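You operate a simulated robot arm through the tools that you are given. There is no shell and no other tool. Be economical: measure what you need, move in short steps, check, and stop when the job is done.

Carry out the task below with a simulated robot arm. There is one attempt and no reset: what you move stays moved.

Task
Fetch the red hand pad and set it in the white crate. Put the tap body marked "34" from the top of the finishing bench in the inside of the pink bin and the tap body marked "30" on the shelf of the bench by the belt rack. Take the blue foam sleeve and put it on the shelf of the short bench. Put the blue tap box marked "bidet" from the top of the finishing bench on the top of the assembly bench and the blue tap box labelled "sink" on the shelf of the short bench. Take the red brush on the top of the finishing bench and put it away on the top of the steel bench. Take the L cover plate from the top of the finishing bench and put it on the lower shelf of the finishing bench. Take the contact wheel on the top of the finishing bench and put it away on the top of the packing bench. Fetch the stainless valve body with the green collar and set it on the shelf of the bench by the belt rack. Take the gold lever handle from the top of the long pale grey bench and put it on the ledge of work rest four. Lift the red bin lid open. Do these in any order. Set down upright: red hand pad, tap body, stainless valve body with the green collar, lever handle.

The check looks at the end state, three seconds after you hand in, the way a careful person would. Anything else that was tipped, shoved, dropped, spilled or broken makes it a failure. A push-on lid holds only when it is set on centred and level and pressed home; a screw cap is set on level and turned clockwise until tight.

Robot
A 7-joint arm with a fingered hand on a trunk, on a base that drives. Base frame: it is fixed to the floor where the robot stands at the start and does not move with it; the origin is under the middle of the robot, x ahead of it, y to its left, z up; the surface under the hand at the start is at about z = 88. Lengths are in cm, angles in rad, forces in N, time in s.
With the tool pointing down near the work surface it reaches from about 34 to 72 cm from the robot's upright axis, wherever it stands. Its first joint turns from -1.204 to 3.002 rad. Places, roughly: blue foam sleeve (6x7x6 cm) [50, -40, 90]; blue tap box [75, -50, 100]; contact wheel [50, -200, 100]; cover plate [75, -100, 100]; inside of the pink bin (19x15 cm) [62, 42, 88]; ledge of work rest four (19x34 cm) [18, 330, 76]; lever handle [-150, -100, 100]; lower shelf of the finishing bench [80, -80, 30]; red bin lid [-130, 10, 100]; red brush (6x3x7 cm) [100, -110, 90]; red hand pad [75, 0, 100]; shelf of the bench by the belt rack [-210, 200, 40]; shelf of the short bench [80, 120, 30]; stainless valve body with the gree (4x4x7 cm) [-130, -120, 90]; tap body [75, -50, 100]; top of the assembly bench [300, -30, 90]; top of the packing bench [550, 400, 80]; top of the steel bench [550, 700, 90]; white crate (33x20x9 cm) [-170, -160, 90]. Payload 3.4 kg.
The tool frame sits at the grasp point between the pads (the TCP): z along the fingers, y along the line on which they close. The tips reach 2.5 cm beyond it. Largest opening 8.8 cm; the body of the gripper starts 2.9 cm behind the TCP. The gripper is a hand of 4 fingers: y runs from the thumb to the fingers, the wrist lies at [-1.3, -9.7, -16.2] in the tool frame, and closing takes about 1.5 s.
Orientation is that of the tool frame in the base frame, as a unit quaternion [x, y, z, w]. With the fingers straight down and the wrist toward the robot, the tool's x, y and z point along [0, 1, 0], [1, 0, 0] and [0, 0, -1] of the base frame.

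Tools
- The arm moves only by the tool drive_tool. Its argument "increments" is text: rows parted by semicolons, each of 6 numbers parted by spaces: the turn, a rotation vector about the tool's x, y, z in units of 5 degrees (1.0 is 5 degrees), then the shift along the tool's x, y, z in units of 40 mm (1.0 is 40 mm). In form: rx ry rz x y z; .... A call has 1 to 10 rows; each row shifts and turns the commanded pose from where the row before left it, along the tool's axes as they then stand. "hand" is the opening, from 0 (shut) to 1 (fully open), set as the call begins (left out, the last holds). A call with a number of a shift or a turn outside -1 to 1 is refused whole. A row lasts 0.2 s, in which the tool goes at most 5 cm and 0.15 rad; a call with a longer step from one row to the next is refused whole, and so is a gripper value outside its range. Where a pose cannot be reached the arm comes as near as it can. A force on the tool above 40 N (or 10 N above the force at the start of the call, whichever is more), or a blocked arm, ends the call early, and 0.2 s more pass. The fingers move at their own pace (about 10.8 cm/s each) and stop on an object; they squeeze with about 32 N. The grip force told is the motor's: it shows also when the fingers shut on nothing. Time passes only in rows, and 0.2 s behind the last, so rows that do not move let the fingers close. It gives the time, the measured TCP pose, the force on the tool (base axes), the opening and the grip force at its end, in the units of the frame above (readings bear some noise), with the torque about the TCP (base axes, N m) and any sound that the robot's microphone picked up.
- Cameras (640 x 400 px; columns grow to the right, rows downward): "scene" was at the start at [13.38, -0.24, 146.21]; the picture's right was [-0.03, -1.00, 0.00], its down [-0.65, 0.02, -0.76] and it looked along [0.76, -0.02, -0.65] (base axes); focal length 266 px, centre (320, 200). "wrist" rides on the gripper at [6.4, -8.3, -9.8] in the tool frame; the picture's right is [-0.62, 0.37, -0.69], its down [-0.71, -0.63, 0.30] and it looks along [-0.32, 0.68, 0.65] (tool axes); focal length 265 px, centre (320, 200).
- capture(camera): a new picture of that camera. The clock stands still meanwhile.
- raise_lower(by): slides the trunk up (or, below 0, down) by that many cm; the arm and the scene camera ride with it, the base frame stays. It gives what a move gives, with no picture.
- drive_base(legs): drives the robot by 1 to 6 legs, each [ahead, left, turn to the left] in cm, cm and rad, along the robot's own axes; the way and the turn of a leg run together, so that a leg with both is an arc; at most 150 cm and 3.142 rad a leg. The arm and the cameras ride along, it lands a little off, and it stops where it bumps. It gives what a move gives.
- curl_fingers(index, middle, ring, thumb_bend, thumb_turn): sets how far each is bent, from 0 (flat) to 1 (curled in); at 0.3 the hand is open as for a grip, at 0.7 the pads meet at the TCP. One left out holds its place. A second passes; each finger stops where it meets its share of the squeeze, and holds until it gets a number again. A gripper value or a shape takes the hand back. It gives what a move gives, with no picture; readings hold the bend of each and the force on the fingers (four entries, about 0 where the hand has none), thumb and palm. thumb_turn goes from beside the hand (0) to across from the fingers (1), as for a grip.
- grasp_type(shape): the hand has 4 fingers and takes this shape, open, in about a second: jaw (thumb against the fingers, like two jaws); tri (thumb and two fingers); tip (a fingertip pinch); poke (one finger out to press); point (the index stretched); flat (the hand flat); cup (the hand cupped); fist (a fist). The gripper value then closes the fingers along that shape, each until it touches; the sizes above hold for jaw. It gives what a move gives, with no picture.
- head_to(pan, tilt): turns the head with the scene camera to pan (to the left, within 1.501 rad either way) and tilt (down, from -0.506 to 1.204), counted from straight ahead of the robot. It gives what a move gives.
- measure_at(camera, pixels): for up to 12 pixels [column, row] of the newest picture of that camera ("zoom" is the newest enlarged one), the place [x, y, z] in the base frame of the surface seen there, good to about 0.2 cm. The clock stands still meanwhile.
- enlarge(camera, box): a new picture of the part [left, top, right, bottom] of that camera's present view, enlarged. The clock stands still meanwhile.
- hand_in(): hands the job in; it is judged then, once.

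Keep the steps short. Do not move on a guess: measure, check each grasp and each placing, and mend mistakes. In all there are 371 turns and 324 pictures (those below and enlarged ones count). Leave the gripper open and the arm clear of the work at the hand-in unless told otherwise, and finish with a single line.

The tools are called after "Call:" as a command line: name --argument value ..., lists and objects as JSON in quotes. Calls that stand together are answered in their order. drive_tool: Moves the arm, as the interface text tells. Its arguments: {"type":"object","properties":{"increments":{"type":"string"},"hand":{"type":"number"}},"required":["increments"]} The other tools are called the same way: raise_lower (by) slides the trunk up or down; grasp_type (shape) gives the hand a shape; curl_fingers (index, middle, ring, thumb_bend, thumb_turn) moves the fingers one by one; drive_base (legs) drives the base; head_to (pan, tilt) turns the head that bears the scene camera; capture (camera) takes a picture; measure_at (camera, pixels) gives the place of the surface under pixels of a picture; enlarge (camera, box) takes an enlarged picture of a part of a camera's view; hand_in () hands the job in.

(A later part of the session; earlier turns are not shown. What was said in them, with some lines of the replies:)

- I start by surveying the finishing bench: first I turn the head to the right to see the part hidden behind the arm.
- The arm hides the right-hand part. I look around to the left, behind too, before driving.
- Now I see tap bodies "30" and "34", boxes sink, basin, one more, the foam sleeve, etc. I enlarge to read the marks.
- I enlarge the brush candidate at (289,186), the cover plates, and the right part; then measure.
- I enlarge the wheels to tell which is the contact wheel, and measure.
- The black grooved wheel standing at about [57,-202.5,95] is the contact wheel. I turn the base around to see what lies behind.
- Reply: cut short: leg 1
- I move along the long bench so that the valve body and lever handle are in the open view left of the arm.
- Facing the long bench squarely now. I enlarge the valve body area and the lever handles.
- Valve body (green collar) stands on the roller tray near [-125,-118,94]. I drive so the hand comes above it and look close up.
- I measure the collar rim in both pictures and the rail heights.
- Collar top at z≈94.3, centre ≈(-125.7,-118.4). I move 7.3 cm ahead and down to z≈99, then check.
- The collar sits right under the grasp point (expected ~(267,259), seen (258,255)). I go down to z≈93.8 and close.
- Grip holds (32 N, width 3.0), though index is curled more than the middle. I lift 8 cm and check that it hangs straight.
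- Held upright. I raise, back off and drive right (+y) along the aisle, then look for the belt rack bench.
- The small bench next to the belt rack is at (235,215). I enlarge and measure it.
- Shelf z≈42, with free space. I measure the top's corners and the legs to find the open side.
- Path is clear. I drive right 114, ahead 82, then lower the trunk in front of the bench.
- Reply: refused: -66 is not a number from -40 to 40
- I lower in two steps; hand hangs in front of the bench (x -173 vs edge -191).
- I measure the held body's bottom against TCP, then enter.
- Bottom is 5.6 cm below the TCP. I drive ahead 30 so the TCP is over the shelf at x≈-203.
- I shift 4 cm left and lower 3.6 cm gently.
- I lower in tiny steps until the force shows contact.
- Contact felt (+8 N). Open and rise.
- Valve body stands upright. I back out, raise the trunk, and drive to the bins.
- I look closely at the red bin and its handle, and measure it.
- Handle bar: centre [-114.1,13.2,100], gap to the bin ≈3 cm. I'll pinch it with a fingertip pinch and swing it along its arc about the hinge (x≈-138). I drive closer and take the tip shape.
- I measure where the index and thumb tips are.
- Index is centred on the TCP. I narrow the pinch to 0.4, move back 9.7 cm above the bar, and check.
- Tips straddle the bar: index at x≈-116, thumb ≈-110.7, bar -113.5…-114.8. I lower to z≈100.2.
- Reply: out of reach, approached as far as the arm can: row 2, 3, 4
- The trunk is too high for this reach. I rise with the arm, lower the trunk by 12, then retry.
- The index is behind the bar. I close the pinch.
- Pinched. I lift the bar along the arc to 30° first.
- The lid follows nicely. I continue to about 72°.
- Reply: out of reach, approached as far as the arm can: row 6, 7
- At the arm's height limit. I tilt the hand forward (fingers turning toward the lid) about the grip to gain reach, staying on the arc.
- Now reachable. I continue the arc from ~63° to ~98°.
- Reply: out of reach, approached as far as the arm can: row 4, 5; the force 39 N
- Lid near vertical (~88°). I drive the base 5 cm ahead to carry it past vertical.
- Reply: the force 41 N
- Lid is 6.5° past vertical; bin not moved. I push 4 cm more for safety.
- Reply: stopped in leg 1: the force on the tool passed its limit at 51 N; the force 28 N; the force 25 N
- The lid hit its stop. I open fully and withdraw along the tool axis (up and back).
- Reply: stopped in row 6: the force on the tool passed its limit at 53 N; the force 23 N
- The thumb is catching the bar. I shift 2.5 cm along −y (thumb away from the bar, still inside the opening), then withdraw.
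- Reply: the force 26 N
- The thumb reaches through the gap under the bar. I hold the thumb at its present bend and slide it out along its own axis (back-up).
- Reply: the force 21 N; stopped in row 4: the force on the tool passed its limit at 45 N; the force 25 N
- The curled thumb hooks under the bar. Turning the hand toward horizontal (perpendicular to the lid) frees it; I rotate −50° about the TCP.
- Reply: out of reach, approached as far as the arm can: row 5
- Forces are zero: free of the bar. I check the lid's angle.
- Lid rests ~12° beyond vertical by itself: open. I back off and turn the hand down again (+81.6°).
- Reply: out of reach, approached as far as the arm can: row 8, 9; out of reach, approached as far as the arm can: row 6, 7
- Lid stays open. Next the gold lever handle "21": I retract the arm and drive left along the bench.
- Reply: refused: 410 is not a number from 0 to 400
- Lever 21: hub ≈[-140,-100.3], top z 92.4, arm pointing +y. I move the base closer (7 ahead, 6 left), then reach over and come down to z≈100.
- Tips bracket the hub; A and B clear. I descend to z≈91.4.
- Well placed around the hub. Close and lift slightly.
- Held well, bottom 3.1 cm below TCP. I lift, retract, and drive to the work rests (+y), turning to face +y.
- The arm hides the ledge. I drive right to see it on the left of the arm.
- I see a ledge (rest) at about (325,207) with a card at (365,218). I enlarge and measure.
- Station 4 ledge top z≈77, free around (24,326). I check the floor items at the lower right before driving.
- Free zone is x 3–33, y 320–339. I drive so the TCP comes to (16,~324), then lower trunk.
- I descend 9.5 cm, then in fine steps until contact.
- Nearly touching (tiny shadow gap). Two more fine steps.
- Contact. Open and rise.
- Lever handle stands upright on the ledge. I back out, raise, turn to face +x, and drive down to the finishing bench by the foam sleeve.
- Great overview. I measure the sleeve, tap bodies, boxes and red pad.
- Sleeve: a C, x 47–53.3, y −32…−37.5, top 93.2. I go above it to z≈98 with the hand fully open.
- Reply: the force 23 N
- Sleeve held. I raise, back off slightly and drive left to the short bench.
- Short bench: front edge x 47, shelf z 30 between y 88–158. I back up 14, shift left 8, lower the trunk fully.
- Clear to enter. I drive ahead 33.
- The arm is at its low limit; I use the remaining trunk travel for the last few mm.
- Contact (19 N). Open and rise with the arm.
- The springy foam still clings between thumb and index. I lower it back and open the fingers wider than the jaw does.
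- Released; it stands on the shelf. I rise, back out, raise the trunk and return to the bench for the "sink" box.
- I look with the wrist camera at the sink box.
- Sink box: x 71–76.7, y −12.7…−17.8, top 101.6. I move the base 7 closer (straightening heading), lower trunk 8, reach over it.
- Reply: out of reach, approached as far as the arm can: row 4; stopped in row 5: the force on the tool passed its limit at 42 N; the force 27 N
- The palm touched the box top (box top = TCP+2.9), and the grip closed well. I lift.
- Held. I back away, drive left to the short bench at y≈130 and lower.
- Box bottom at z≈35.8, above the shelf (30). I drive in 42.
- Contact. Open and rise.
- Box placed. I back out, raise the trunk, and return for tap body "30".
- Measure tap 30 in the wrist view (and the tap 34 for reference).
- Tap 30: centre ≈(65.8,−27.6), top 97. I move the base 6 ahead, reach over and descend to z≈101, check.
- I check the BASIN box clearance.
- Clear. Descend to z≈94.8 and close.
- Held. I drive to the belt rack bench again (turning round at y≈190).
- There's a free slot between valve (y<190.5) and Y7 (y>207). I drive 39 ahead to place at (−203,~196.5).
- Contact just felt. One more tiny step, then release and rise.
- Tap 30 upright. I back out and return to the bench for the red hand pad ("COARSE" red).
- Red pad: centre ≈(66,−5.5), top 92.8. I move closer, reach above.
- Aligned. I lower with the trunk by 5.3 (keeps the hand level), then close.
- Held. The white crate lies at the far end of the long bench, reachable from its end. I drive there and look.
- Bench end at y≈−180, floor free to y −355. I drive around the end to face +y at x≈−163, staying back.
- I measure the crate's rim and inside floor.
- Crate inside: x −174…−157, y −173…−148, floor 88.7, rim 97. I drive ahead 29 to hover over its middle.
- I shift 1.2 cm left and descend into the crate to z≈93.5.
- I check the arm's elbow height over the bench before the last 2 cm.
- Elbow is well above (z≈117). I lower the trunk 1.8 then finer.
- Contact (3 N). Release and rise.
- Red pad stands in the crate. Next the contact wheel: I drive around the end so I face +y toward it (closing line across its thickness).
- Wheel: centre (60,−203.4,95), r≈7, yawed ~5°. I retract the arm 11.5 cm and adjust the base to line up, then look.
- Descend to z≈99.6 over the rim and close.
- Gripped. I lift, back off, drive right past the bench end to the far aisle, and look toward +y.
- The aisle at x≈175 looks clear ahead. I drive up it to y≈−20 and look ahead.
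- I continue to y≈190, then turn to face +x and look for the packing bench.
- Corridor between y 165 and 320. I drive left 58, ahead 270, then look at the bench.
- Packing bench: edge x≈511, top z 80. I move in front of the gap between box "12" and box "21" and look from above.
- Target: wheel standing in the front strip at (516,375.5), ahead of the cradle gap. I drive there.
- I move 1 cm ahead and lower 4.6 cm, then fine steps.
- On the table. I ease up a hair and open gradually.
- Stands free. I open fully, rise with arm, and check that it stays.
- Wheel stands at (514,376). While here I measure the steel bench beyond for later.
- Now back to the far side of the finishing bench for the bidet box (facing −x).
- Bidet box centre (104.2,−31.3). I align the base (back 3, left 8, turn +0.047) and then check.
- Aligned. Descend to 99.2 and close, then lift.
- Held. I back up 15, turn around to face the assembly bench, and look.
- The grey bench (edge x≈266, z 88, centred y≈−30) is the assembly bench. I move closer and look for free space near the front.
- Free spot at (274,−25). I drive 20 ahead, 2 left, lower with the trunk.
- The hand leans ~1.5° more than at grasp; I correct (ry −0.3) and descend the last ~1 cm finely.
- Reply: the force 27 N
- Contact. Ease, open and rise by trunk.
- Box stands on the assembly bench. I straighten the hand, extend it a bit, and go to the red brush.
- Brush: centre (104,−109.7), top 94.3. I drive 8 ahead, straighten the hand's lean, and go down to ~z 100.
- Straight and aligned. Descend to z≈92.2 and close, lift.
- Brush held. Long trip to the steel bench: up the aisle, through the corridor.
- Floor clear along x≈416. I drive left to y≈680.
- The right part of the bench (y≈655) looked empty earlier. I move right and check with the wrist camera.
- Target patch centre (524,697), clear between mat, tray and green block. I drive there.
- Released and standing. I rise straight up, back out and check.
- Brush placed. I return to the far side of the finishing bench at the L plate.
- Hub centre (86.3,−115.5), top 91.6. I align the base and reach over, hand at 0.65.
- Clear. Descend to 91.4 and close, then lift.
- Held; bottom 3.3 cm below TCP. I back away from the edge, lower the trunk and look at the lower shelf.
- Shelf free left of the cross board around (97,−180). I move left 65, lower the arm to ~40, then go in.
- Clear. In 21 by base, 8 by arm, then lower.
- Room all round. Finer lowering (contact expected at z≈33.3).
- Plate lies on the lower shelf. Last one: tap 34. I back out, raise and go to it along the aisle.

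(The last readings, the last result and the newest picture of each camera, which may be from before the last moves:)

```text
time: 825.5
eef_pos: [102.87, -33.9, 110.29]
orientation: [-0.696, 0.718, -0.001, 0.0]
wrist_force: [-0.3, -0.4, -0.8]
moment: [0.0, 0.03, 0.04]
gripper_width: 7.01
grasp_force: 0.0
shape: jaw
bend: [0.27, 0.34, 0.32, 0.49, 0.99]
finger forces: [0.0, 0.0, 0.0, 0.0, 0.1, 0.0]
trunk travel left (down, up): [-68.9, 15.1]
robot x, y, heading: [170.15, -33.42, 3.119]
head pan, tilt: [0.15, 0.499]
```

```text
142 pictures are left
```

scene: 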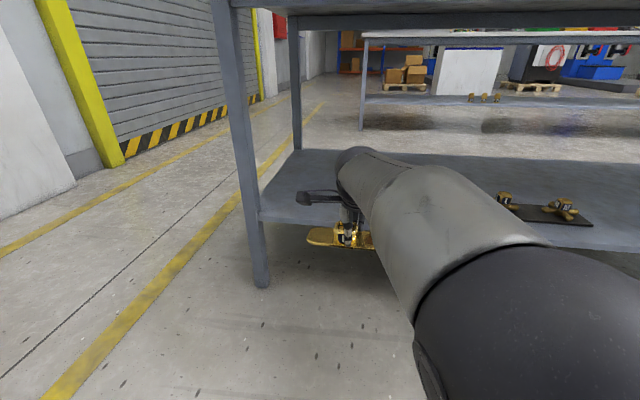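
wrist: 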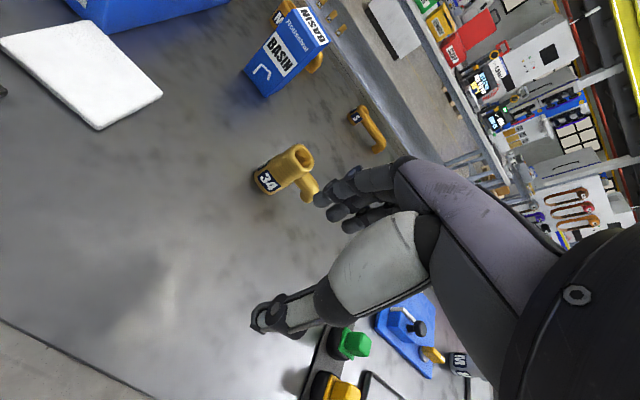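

Call:
enlarge --camera "wrist" --box '[235, 130, 345, 220]'

Call:
measure_at --camera "zoom" --pixels '[[395, 90], [345, 110], [455, 120], [415, 165], [370, 90], [440, 95], [400, 130], [430, 300], [110, 260], [470, 250]]'

```text
4.44 times, centred on (290, 175) of wrist
```

zoom: 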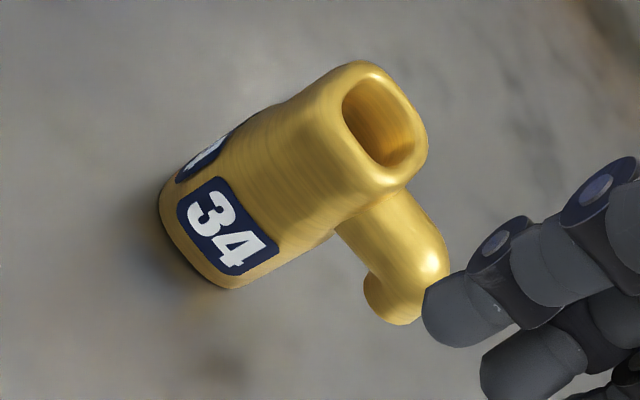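

```text
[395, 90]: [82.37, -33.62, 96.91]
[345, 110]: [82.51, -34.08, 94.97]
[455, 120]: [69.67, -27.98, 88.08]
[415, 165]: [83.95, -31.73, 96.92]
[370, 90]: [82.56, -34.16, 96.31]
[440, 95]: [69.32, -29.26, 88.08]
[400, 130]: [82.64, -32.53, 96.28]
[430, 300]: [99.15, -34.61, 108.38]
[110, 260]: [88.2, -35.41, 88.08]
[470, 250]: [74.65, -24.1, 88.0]
```

Call:
measure_at --camera "zoom" --pixels '[[355, 72], [420, 125], [390, 182], [330, 140], [360, 165], [340, 90]]'

Call:
drive_base --legs '[[20, 0, 0.022]]'

```text
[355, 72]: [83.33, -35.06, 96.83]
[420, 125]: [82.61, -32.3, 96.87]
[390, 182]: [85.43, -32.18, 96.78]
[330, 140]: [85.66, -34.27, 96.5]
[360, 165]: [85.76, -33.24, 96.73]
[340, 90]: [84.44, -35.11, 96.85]
```

```text
time: 827.1
eef_pos: [83.01, -34.93, 110.21]
orientation: [-0.702, 0.712, -0.001, 0.001]
wrist_force: [0.9, 1.1, -0.5]
moment: [0.0, -0.03, 0.03]
gripper_width: 7.03
grasp_force: 0.0
shape: jaw
bend: [0.27, 0.34, 0.32, 0.49, 0.99]
finger forces: [0.1, 0.1, 0.0, 0.0, 0.1, 0.1]
trunk travel left (down, up): [-68.9, 15.1]
robot x, y, heading: [150.39, -33.03, 3.136]
head pan, tilt: [0.15, 0.499]
```

Tap 34 centre (84,−33.5), top 96.9. I shift and descend to ~101, check.

Call:
drive_tool --increments "0 0 0 -0.35 -0.25 0.3; 0 0 0 0 0 0.7; 0 0 0 0 0 0.7; 0 0 0 0 0 0.5; 0 0 0 0 0 0" --hand 0.85

Call:
capture --camera "wrist"

```text
time: 828.3
eef_pos: [84.41, -33.35, 101.43]
orientation: [-0.703, 0.712, 0.0, 0.0]
wrist_force: [0.0, -0.5, 0.7]
moment: [0.0, -0.01, 0.01]
gripper_width: 7.46
grasp_force: 0.2
shape: jaw
bend: [0.27, 0.33, 0.31, 0.43, 0.99]
finger forces: [0.0, 0.1, 0.0, 0.0, 0.0, 0.1]
trunk travel left (down, up): [-68.9, 15.1]
robot x, y, heading: [150.49, -32.69, 3.137]
head pan, tilt: [0.15, 0.499]
```

```text
140 pictures are left
```

wrist: 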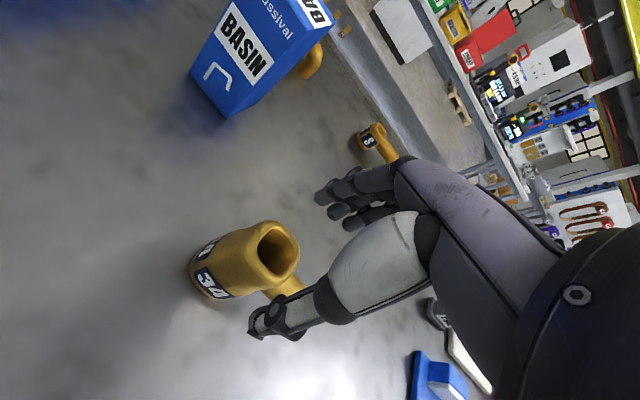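

Well aligned, nothing near. Descend to 94.8, close, lift.

Call:
drive_tool --increments "0 0 0 0 0.1 0.6; 0 0 0 0 0 0.6; 0 0 0 0 0 0.46; 0 0 0 0 0 0"

Call:
drive_tool --increments "0 0 0 0 0 0; 0 0 0 0 0 0; 0 0 0 0 0 0; 0 0 0 0 0 0; 0 0 0 0 0 0; 0 0 0 0 0 0; 0 0 0 0 0 0" --hand 0

Call:
drive_tool --increments "0 0 0 0 0 -0.4; 0 0 0 0 0 -0.6; 0 0 0 0 0 -0.8; 0 0 0 0 0 -0.8; 0 0 0 0 -0.5 -0.8; 0 0 0 0 -0.8 -0.5; 0 0 0 0 -0.8 0; 0 0 0 0 0 0"

Call:
capture --camera "wrist"

```text
time: 829.3
eef_pos: [83.85, -33.5, 94.93]
orientation: [-0.703, 0.711, 0.0, 0.0]
wrist_force: [0.7, 0.1, 0.7]
moment: [-0.02, 0.04, 0.0]
gripper_width: 7.48
grasp_force: 0.0
shape: jaw
bend: [0.27, 0.33, 0.31, 0.43, 0.99]
finger forces: [0.0, 0.0, 0.0, 0.0, 0.0, 0.0]
trunk travel left (down, up): [-68.9, 15.1]
robot x, y, heading: [150.16, -32.9, 3.138]
head pan, tilt: [0.15, 0.499]
```

```text
time: 830.9
eef_pos: [83.8, -33.29, 94.88]
orientation: [-0.702, 0.712, 0.0, 0.0]
wrist_force: [1.4, -0.5, -0.3]
moment: [0.0, -0.02, -0.02]
gripper_width: 3.92
grasp_force: 32.0
shape: jaw
bend: [0.74, 0.47, 0.5, 0.72, 1.0]
finger forces: [17.3, 9.5, 0.0, 0.1, 28.4, 0.0]
trunk travel left (down, up): [-68.9, 15.1]
robot x, y, heading: [150.23, -33.08, 3.14]
head pan, tilt: [0.15, 0.499]
```

```text
time: 832.7
eef_pos: [92.07, -33.5, 110.29]
orientation: [-0.702, 0.712, -0.001, 0.001]
wrist_force: [-0.3, -0.2, -5.8]
moment: [-0.04, 0.0, 0.01]
gripper_width: 3.9
grasp_force: 31.9
shape: jaw
bend: [0.74, 0.47, 0.5, 0.72, 1.0]
finger forces: [18.4, 9.6, 0.0, 0.0, 28.2, 0.1]
trunk travel left (down, up): [-68.9, 15.1]
robot x, y, heading: [150.13, -33.16, 3.143]
head pan, tilt: [0.15, 0.499]
```

```text
139 pictures are left
```

wrist: 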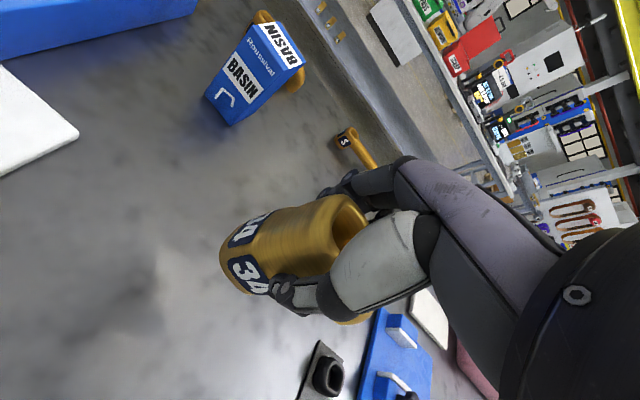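

Held upright. I drive around the short bench to the near side, then down to the pink bin.

Call:
drive_base --legs '[[-25, 0, 0], [0, -140, 0], [0, -98, 0], [110, 0, 0], [105, 0, 0], [0, 0, -3.14]]'

Call:
drive_base --legs '[[0, -145, 0]]'

Call:
head_to --pan 0.1 --tilt 0.6

Call:
capture --camera "scene"

```text
time: 863.5
eef_pos: [15.67, 208.27, 110.38]
orientation: [0.715, 0.699, 0.0, -0.001]
wrist_force: [-0.2, -0.1, -5.9]
moment: [0.01, 0.03, 0.0]
gripper_width: 3.84
grasp_force: 32.2
shape: jaw
bend: [0.74, 0.47, 0.5, 0.72, 1.0]
finger forces: [18.0, 9.4, 0.0, 0.0, 27.4, 0.0]
trunk travel left (down, up): [-68.9, 15.1]
robot x, y, heading: [-42.31, 208.35, -0.017]
head pan, tilt: [0.15, 0.499]
```

```text
time: 870.7
eef_pos: [12.77, 63.28, 110.41]
orientation: [0.721, 0.693, -0.001, 0.0]
wrist_force: [0.6, -0.8, -5.7]
moment: [0.04, 0.0, -0.02]
gripper_width: 3.85
grasp_force: 32.2
shape: jaw
bend: [0.74, 0.47, 0.5, 0.72, 1.0]
finger forces: [18.1, 9.3, 0.0, 0.1, 27.5, 0.0]
trunk travel left (down, up): [-68.9, 15.1]
robot x, y, heading: [-45.03, 64.34, -0.028]
head pan, tilt: [0.15, 0.499]
```

```text
time: 871.3
eef_pos: [12.76, 63.33, 110.37]
orientation: [0.72, 0.694, -0.001, -0.001]
wrist_force: [-0.5, -1.0, -6.8]
moment: [0.01, 0.02, -0.02]
gripper_width: 3.83
grasp_force: 32.3
shape: jaw
bend: [0.74, 0.47, 0.5, 0.72, 1.0]
finger forces: [18.1, 9.4, 0.1, 0.0, 27.4, 0.1]
trunk travel left (down, up): [-68.9, 15.1]
robot x, y, heading: [-45.1, 63.42, -0.027]
head pan, tilt: [0.099, 0.6]
```

```text
138 pictures are left
```

scene: 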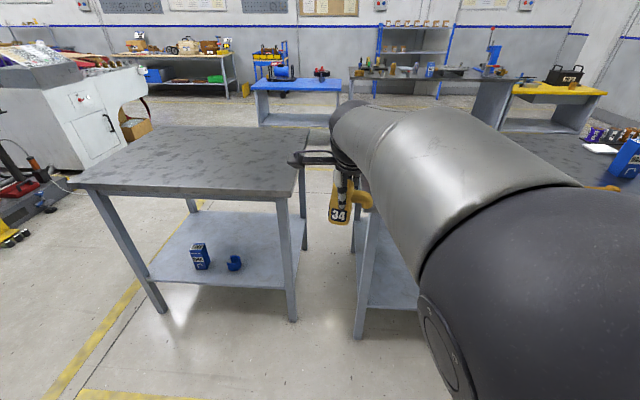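

Call:
drive_base --legs '[[0, -23, 0.027], [32, 0, 0]]'

Call:
capture --camera "wrist"

Call:
capture --camera "scene"

```text
time: 874.8
eef_pos: [44.7, 42.24, 110.33]
orientation: [0.709, 0.705, -0.002, 0.0]
wrist_force: [0.3, 0.2, -7.2]
moment: [0.03, 0.01, 0.02]
gripper_width: 3.83
grasp_force: 32.1
shape: jaw
bend: [0.74, 0.47, 0.5, 0.72, 1.0]
finger forces: [18.1, 9.3, 0.1, 0.1, 27.5, 0.0]
trunk travel left (down, up): [-68.9, 15.1]
robot x, y, heading: [-13.62, 41.14, 0.004]
head pan, tilt: [0.099, 0.6]
```

```text
137 pictures are left
```

wrist: 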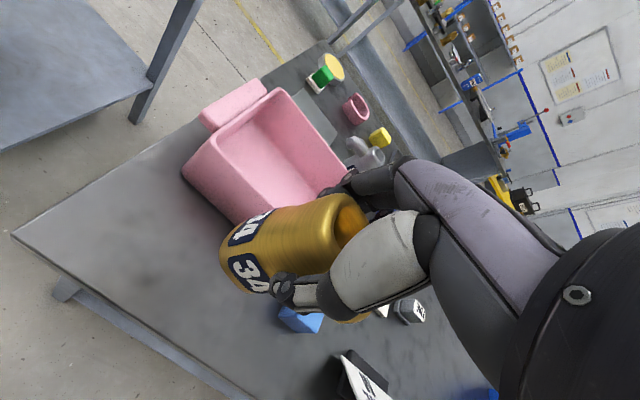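

```text
136 pictures are left
```

scene: 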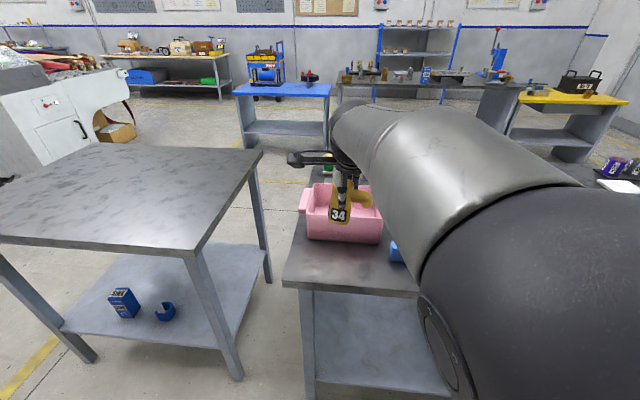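

Call:
measure_at --camera "wrist" --pixels '[[213, 145], [283, 92], [190, 170], [265, 155], [300, 190], [320, 150], [345, 165], [240, 130], [275, 185], [230, 95], [240, 215], [300, 140]]'

```text
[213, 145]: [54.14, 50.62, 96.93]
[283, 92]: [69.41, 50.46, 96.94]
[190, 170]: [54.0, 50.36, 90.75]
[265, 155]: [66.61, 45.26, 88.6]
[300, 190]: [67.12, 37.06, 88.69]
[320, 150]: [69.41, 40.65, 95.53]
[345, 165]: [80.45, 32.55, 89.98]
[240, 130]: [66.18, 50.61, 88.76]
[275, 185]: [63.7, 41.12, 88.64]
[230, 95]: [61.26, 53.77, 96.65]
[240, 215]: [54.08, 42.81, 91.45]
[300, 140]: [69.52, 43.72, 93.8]
```

Bin inside x 55–69, y 33–50, floor 88.7, rim 97. I drive ahead 17.3, left 0.8, lower the trunk 12.

Call:
drive_base --legs '[[17.3, 0.8, 0]]'

Call:
capture --camera "wrist"

Call:
raise_lower --by -6

Call:
capture --camera "scene"

```text
time: 876.3
eef_pos: [62.01, 43.08, 110.24]
orientation: [0.709, 0.705, -0.002, -0.001]
wrist_force: [-0.3, 0.2, -6.4]
moment: [0.05, 0.02, -0.01]
gripper_width: 3.82
grasp_force: 31.9
shape: jaw
bend: [0.74, 0.47, 0.5, 0.72, 1.0]
finger forces: [18.1, 9.5, 0.0, 0.0, 27.5, 0.0]
trunk travel left (down, up): [-68.9, 15.1]
robot x, y, heading: [3.92, 42.21, 0.003]
head pan, tilt: [0.099, 0.6]
```

```text
135 pictures are left
```

wrist: 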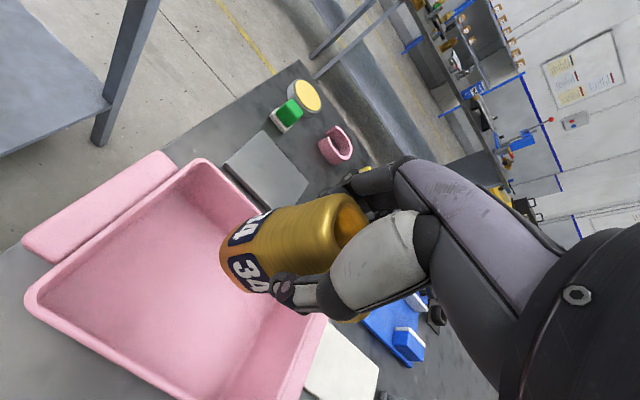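

```text
time: 877.3
eef_pos: [62.07, 43.11, 104.29]
orientation: [0.709, 0.706, -0.001, 0.0]
wrist_force: [0.6, -0.2, -6.2]
moment: [0.05, -0.01, 0.02]
gripper_width: 3.82
grasp_force: 32.1
shape: jaw
bend: [0.74, 0.47, 0.5, 0.72, 1.0]
finger forces: [18.1, 9.4, 0.2, 0.0, 27.5, 0.1]
trunk travel left (down, up): [-62.9, 21.1]
robot x, y, heading: [3.64, 41.97, 0.005]
head pan, tilt: [0.099, 0.6]
```

```text
134 pictures are left
```

scene: 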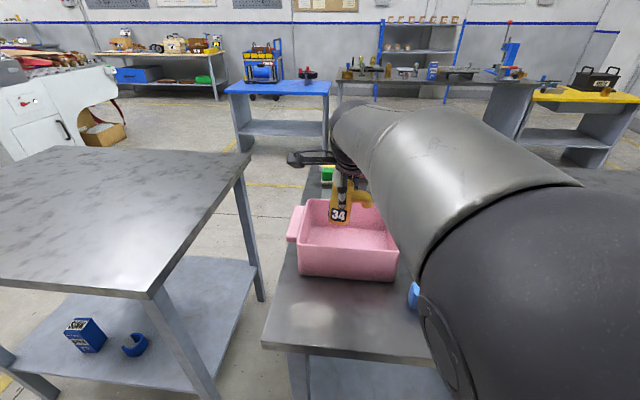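

Call:
measure_at --camera "scene" --pixels '[[363, 205], [372, 200], [395, 245], [300, 240], [350, 255], [330, 205], [338, 215]]'

Call:
measure_at --camera "wrist" --pixels '[[325, 318], [285, 390], [240, 375], [40, 290], [205, 165]]'

```text
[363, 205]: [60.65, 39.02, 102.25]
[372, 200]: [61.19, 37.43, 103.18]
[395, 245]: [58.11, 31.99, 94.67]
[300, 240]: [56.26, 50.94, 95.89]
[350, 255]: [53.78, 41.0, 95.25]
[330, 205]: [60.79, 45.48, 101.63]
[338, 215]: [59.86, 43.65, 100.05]
```

```text
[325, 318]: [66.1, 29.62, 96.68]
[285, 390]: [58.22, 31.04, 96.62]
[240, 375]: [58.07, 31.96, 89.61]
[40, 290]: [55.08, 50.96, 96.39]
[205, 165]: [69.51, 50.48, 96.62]
```

Fits. Lower trunk 7.6, then fine.

Call:
raise_lower --by -7.6

Call:
raise_lower --by -0.7

Call:
drive_tool --increments "0 0 0 0 0 0.03; 0 0 0 0 0 0.03; 0 0 0 0 0 0"

```text
time: 878.4
eef_pos: [61.94, 43.16, 96.76]
orientation: [0.709, 0.705, 0.0, -0.001]
wrist_force: [-0.1, 0.0, -5.6]
moment: [0.0, 0.0, -0.01]
gripper_width: 3.83
grasp_force: 32.0
shape: jaw
bend: [0.74, 0.47, 0.5, 0.72, 1.0]
finger forces: [18.0, 9.4, 0.1, 0.0, 27.5, 0.1]
trunk travel left (down, up): [-55.3, 28.7]
robot x, y, heading: [3.68, 42.05, 0.009]
head pan, tilt: [0.099, 0.6]
```

```text
time: 879.0
eef_pos: [61.92, 43.18, 96.0]
orientation: [0.709, 0.706, -0.002, 0.001]
wrist_force: [-0.1, 0.4, -6.6]
moment: [0.05, 0.01, 0.01]
gripper_width: 3.81
grasp_force: 31.7
shape: jaw
bend: [0.74, 0.47, 0.5, 0.72, 1.0]
finger forces: [18.1, 9.3, 0.1, 0.0, 27.5, 0.0]
trunk travel left (down, up): [-54.6, 29.4]
robot x, y, heading: [3.99, 42.03, 0.005]
head pan, tilt: [0.099, 0.6]
```

```text
time: 879.8
eef_pos: [61.94, 43.14, 95.72]
orientation: [0.709, 0.705, -0.002, 0.0]
wrist_force: [-0.5, 0.7, -5.2]
moment: [-0.01, -0.01, 0.03]
gripper_width: 3.84
grasp_force: 32.1
shape: jaw
bend: [0.74, 0.47, 0.5, 0.72, 1.0]
finger forces: [18.1, 9.4, 0.1, 0.1, 27.6, 0.0]
trunk travel left (down, up): [-54.6, 29.4]
robot x, y, heading: [3.78, 42.18, 0.008]
head pan, tilt: [0.099, 0.6]
```

Call:
drive_tool --increments "0 0 0 0 0 0.03; 0 0 0 0 0 0.03; 0 0 0 0 0 0"

Call:
drive_tool --increments "0 0 0 0 0 0.03; 0 0 0 0 0 0"

```text
time: 880.6
eef_pos: [61.97, 43.07, 95.53]
orientation: [0.71, 0.705, 0.0, 0.0]
wrist_force: [0.8, 1.6, -3.3]
moment: [0.06, -0.03, 0.02]
gripper_width: 3.84
grasp_force: 32.1
shape: jaw
bend: [0.74, 0.47, 0.5, 0.72, 1.0]
finger forces: [18.3, 9.4, 0.1, 0.1, 27.6, 0.0]
trunk travel left (down, up): [-54.6, 29.4]
robot x, y, heading: [3.59, 42.15, 0.008]
head pan, tilt: [0.099, 0.6]
```

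```text
time: 881.2
eef_pos: [61.97, 43.13, 95.51]
orientation: [0.709, 0.705, 0.001, 0.001]
wrist_force: [0.2, 3.2, 1.1]
moment: [0.02, -0.08, -0.01]
gripper_width: 3.83
grasp_force: 32.0
shape: jaw
bend: [0.74, 0.47, 0.5, 0.72, 1.0]
finger forces: [18.6, 9.6, 0.1, 0.0, 28.0, 0.0]
trunk travel left (down, up): [-54.6, 29.4]
robot x, y, heading: [3.61, 41.93, 0.006]
head pan, tilt: [0.099, 0.6]
```

Contact (+7 N). Open to 0.85 and rise.

Call:
drive_tool --increments "0 0 0 0 0 0; 0 0 0 0 0 0; 0 0 0 0 0 0; 0 0 0 0 0 0; 0 0 0 0 0 -0.3; 0 0 0 0 0 -0.7; 0 0 0 0 0 -1; 0 0 0 0 0 -1; 0 0 0 0 0 0" --hand 0.85

Call:
capture --camera "wrist"

```text
time: 883.2
eef_pos: [61.82, 43.25, 107.52]
orientation: [0.709, 0.705, -0.002, 0.0]
wrist_force: [0.6, -0.1, 0.8]
moment: [0.0, 0.01, 0.02]
gripper_width: 7.47
grasp_force: 0.0
shape: jaw
bend: [0.28, 0.33, 0.31, 0.43, 0.99]
finger forces: [0.1, 0.0, 0.0, 0.0, 0.0, 0.0]
trunk travel left (down, up): [-54.6, 29.4]
robot x, y, heading: [3.72, 41.64, 0.012]
head pan, tilt: [0.099, 0.6]
```

```text
133 pictures are left
```

wrist: 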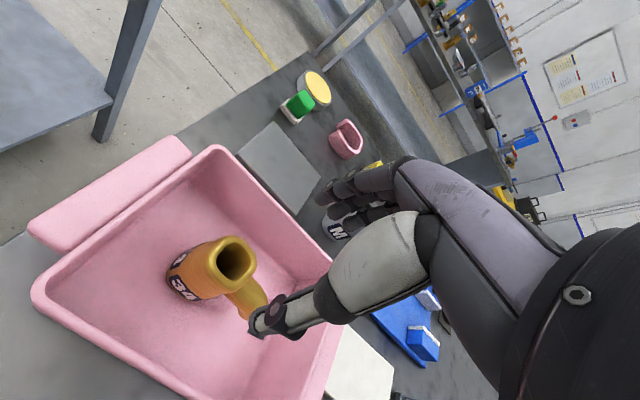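

Tap 34 stands upright in the bin. I back away, open the hand, turn and check the red lid.

Call:
drive_base --legs '[[-40, 0, 0], [0, 0, 3.0]]'

Call:
grasp_type --shape "jaw"

Call:
head_to --pan 0.4 --tilt 0.4

Call:
capture --camera "scene"

```text
time: 892.6
eef_pos: [-93.16, 51.29, 107.53]
orientation: [-0.637, 0.771, -0.001, 0.0]
wrist_force: [0.2, 0.4, -0.3]
moment: [0.01, 0.0, 0.01]
gripper_width: 7.48
grasp_force: 0.1
shape: jaw
bend: [0.28, 0.33, 0.31, 0.43, 0.99]
finger forces: [0.0, 0.0, 0.0, 0.0, 0.0, 0.0]
trunk travel left (down, up): [-54.6, 29.4]
robot x, y, heading: [-35.67, 41.89, 2.964]
head pan, tilt: [0.099, 0.6]
```

```text
time: 893.5
eef_pos: [-93.11, 51.17, 107.49]
orientation: [-0.637, 0.771, -0.001, 0.001]
wrist_force: [0.1, 1.0, -0.1]
moment: [-0.02, -0.02, 0.01]
gripper_width: 8.75
grasp_force: 0.0
shape: jaw
bend: [0.3, 0.3, 0.3, 0.3, 0.98]
finger forces: [0.1, 0.1, 0.0, 0.1, 0.0, 0.0]
trunk travel left (down, up): [-54.6, 29.4]
robot x, y, heading: [-35.75, 41.95, 2.96]
head pan, tilt: [0.099, 0.6]
```

```text
time: 894.3
eef_pos: [-93.12, 51.28, 107.48]
orientation: [-0.637, 0.771, 0.0, 0.0]
wrist_force: [0.0, -0.3, 0.6]
moment: [-0.01, 0.02, 0.01]
gripper_width: 8.75
grasp_force: 0.1
shape: jaw
bend: [0.3, 0.3, 0.3, 0.3, 0.98]
finger forces: [0.0, 0.0, 0.0, 0.0, 0.1, 0.0]
trunk travel left (down, up): [-54.6, 29.4]
robot x, y, heading: [-35.94, 42.02, 2.967]
head pan, tilt: [0.4, 0.4]
```

```text
132 pictures are left
```

scene: 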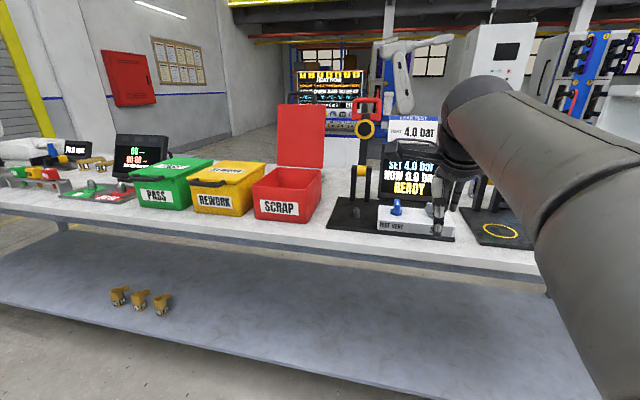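

The red lid stays open, everything is placed, the hand is open and clear. I hand in.

Call:
hand_in

```text
The job is handed in.
```

All twelve jobs are done and the job is handed in: every item is set in its place, the ones that needed to be upright stand upright, and the red bin lid is open.
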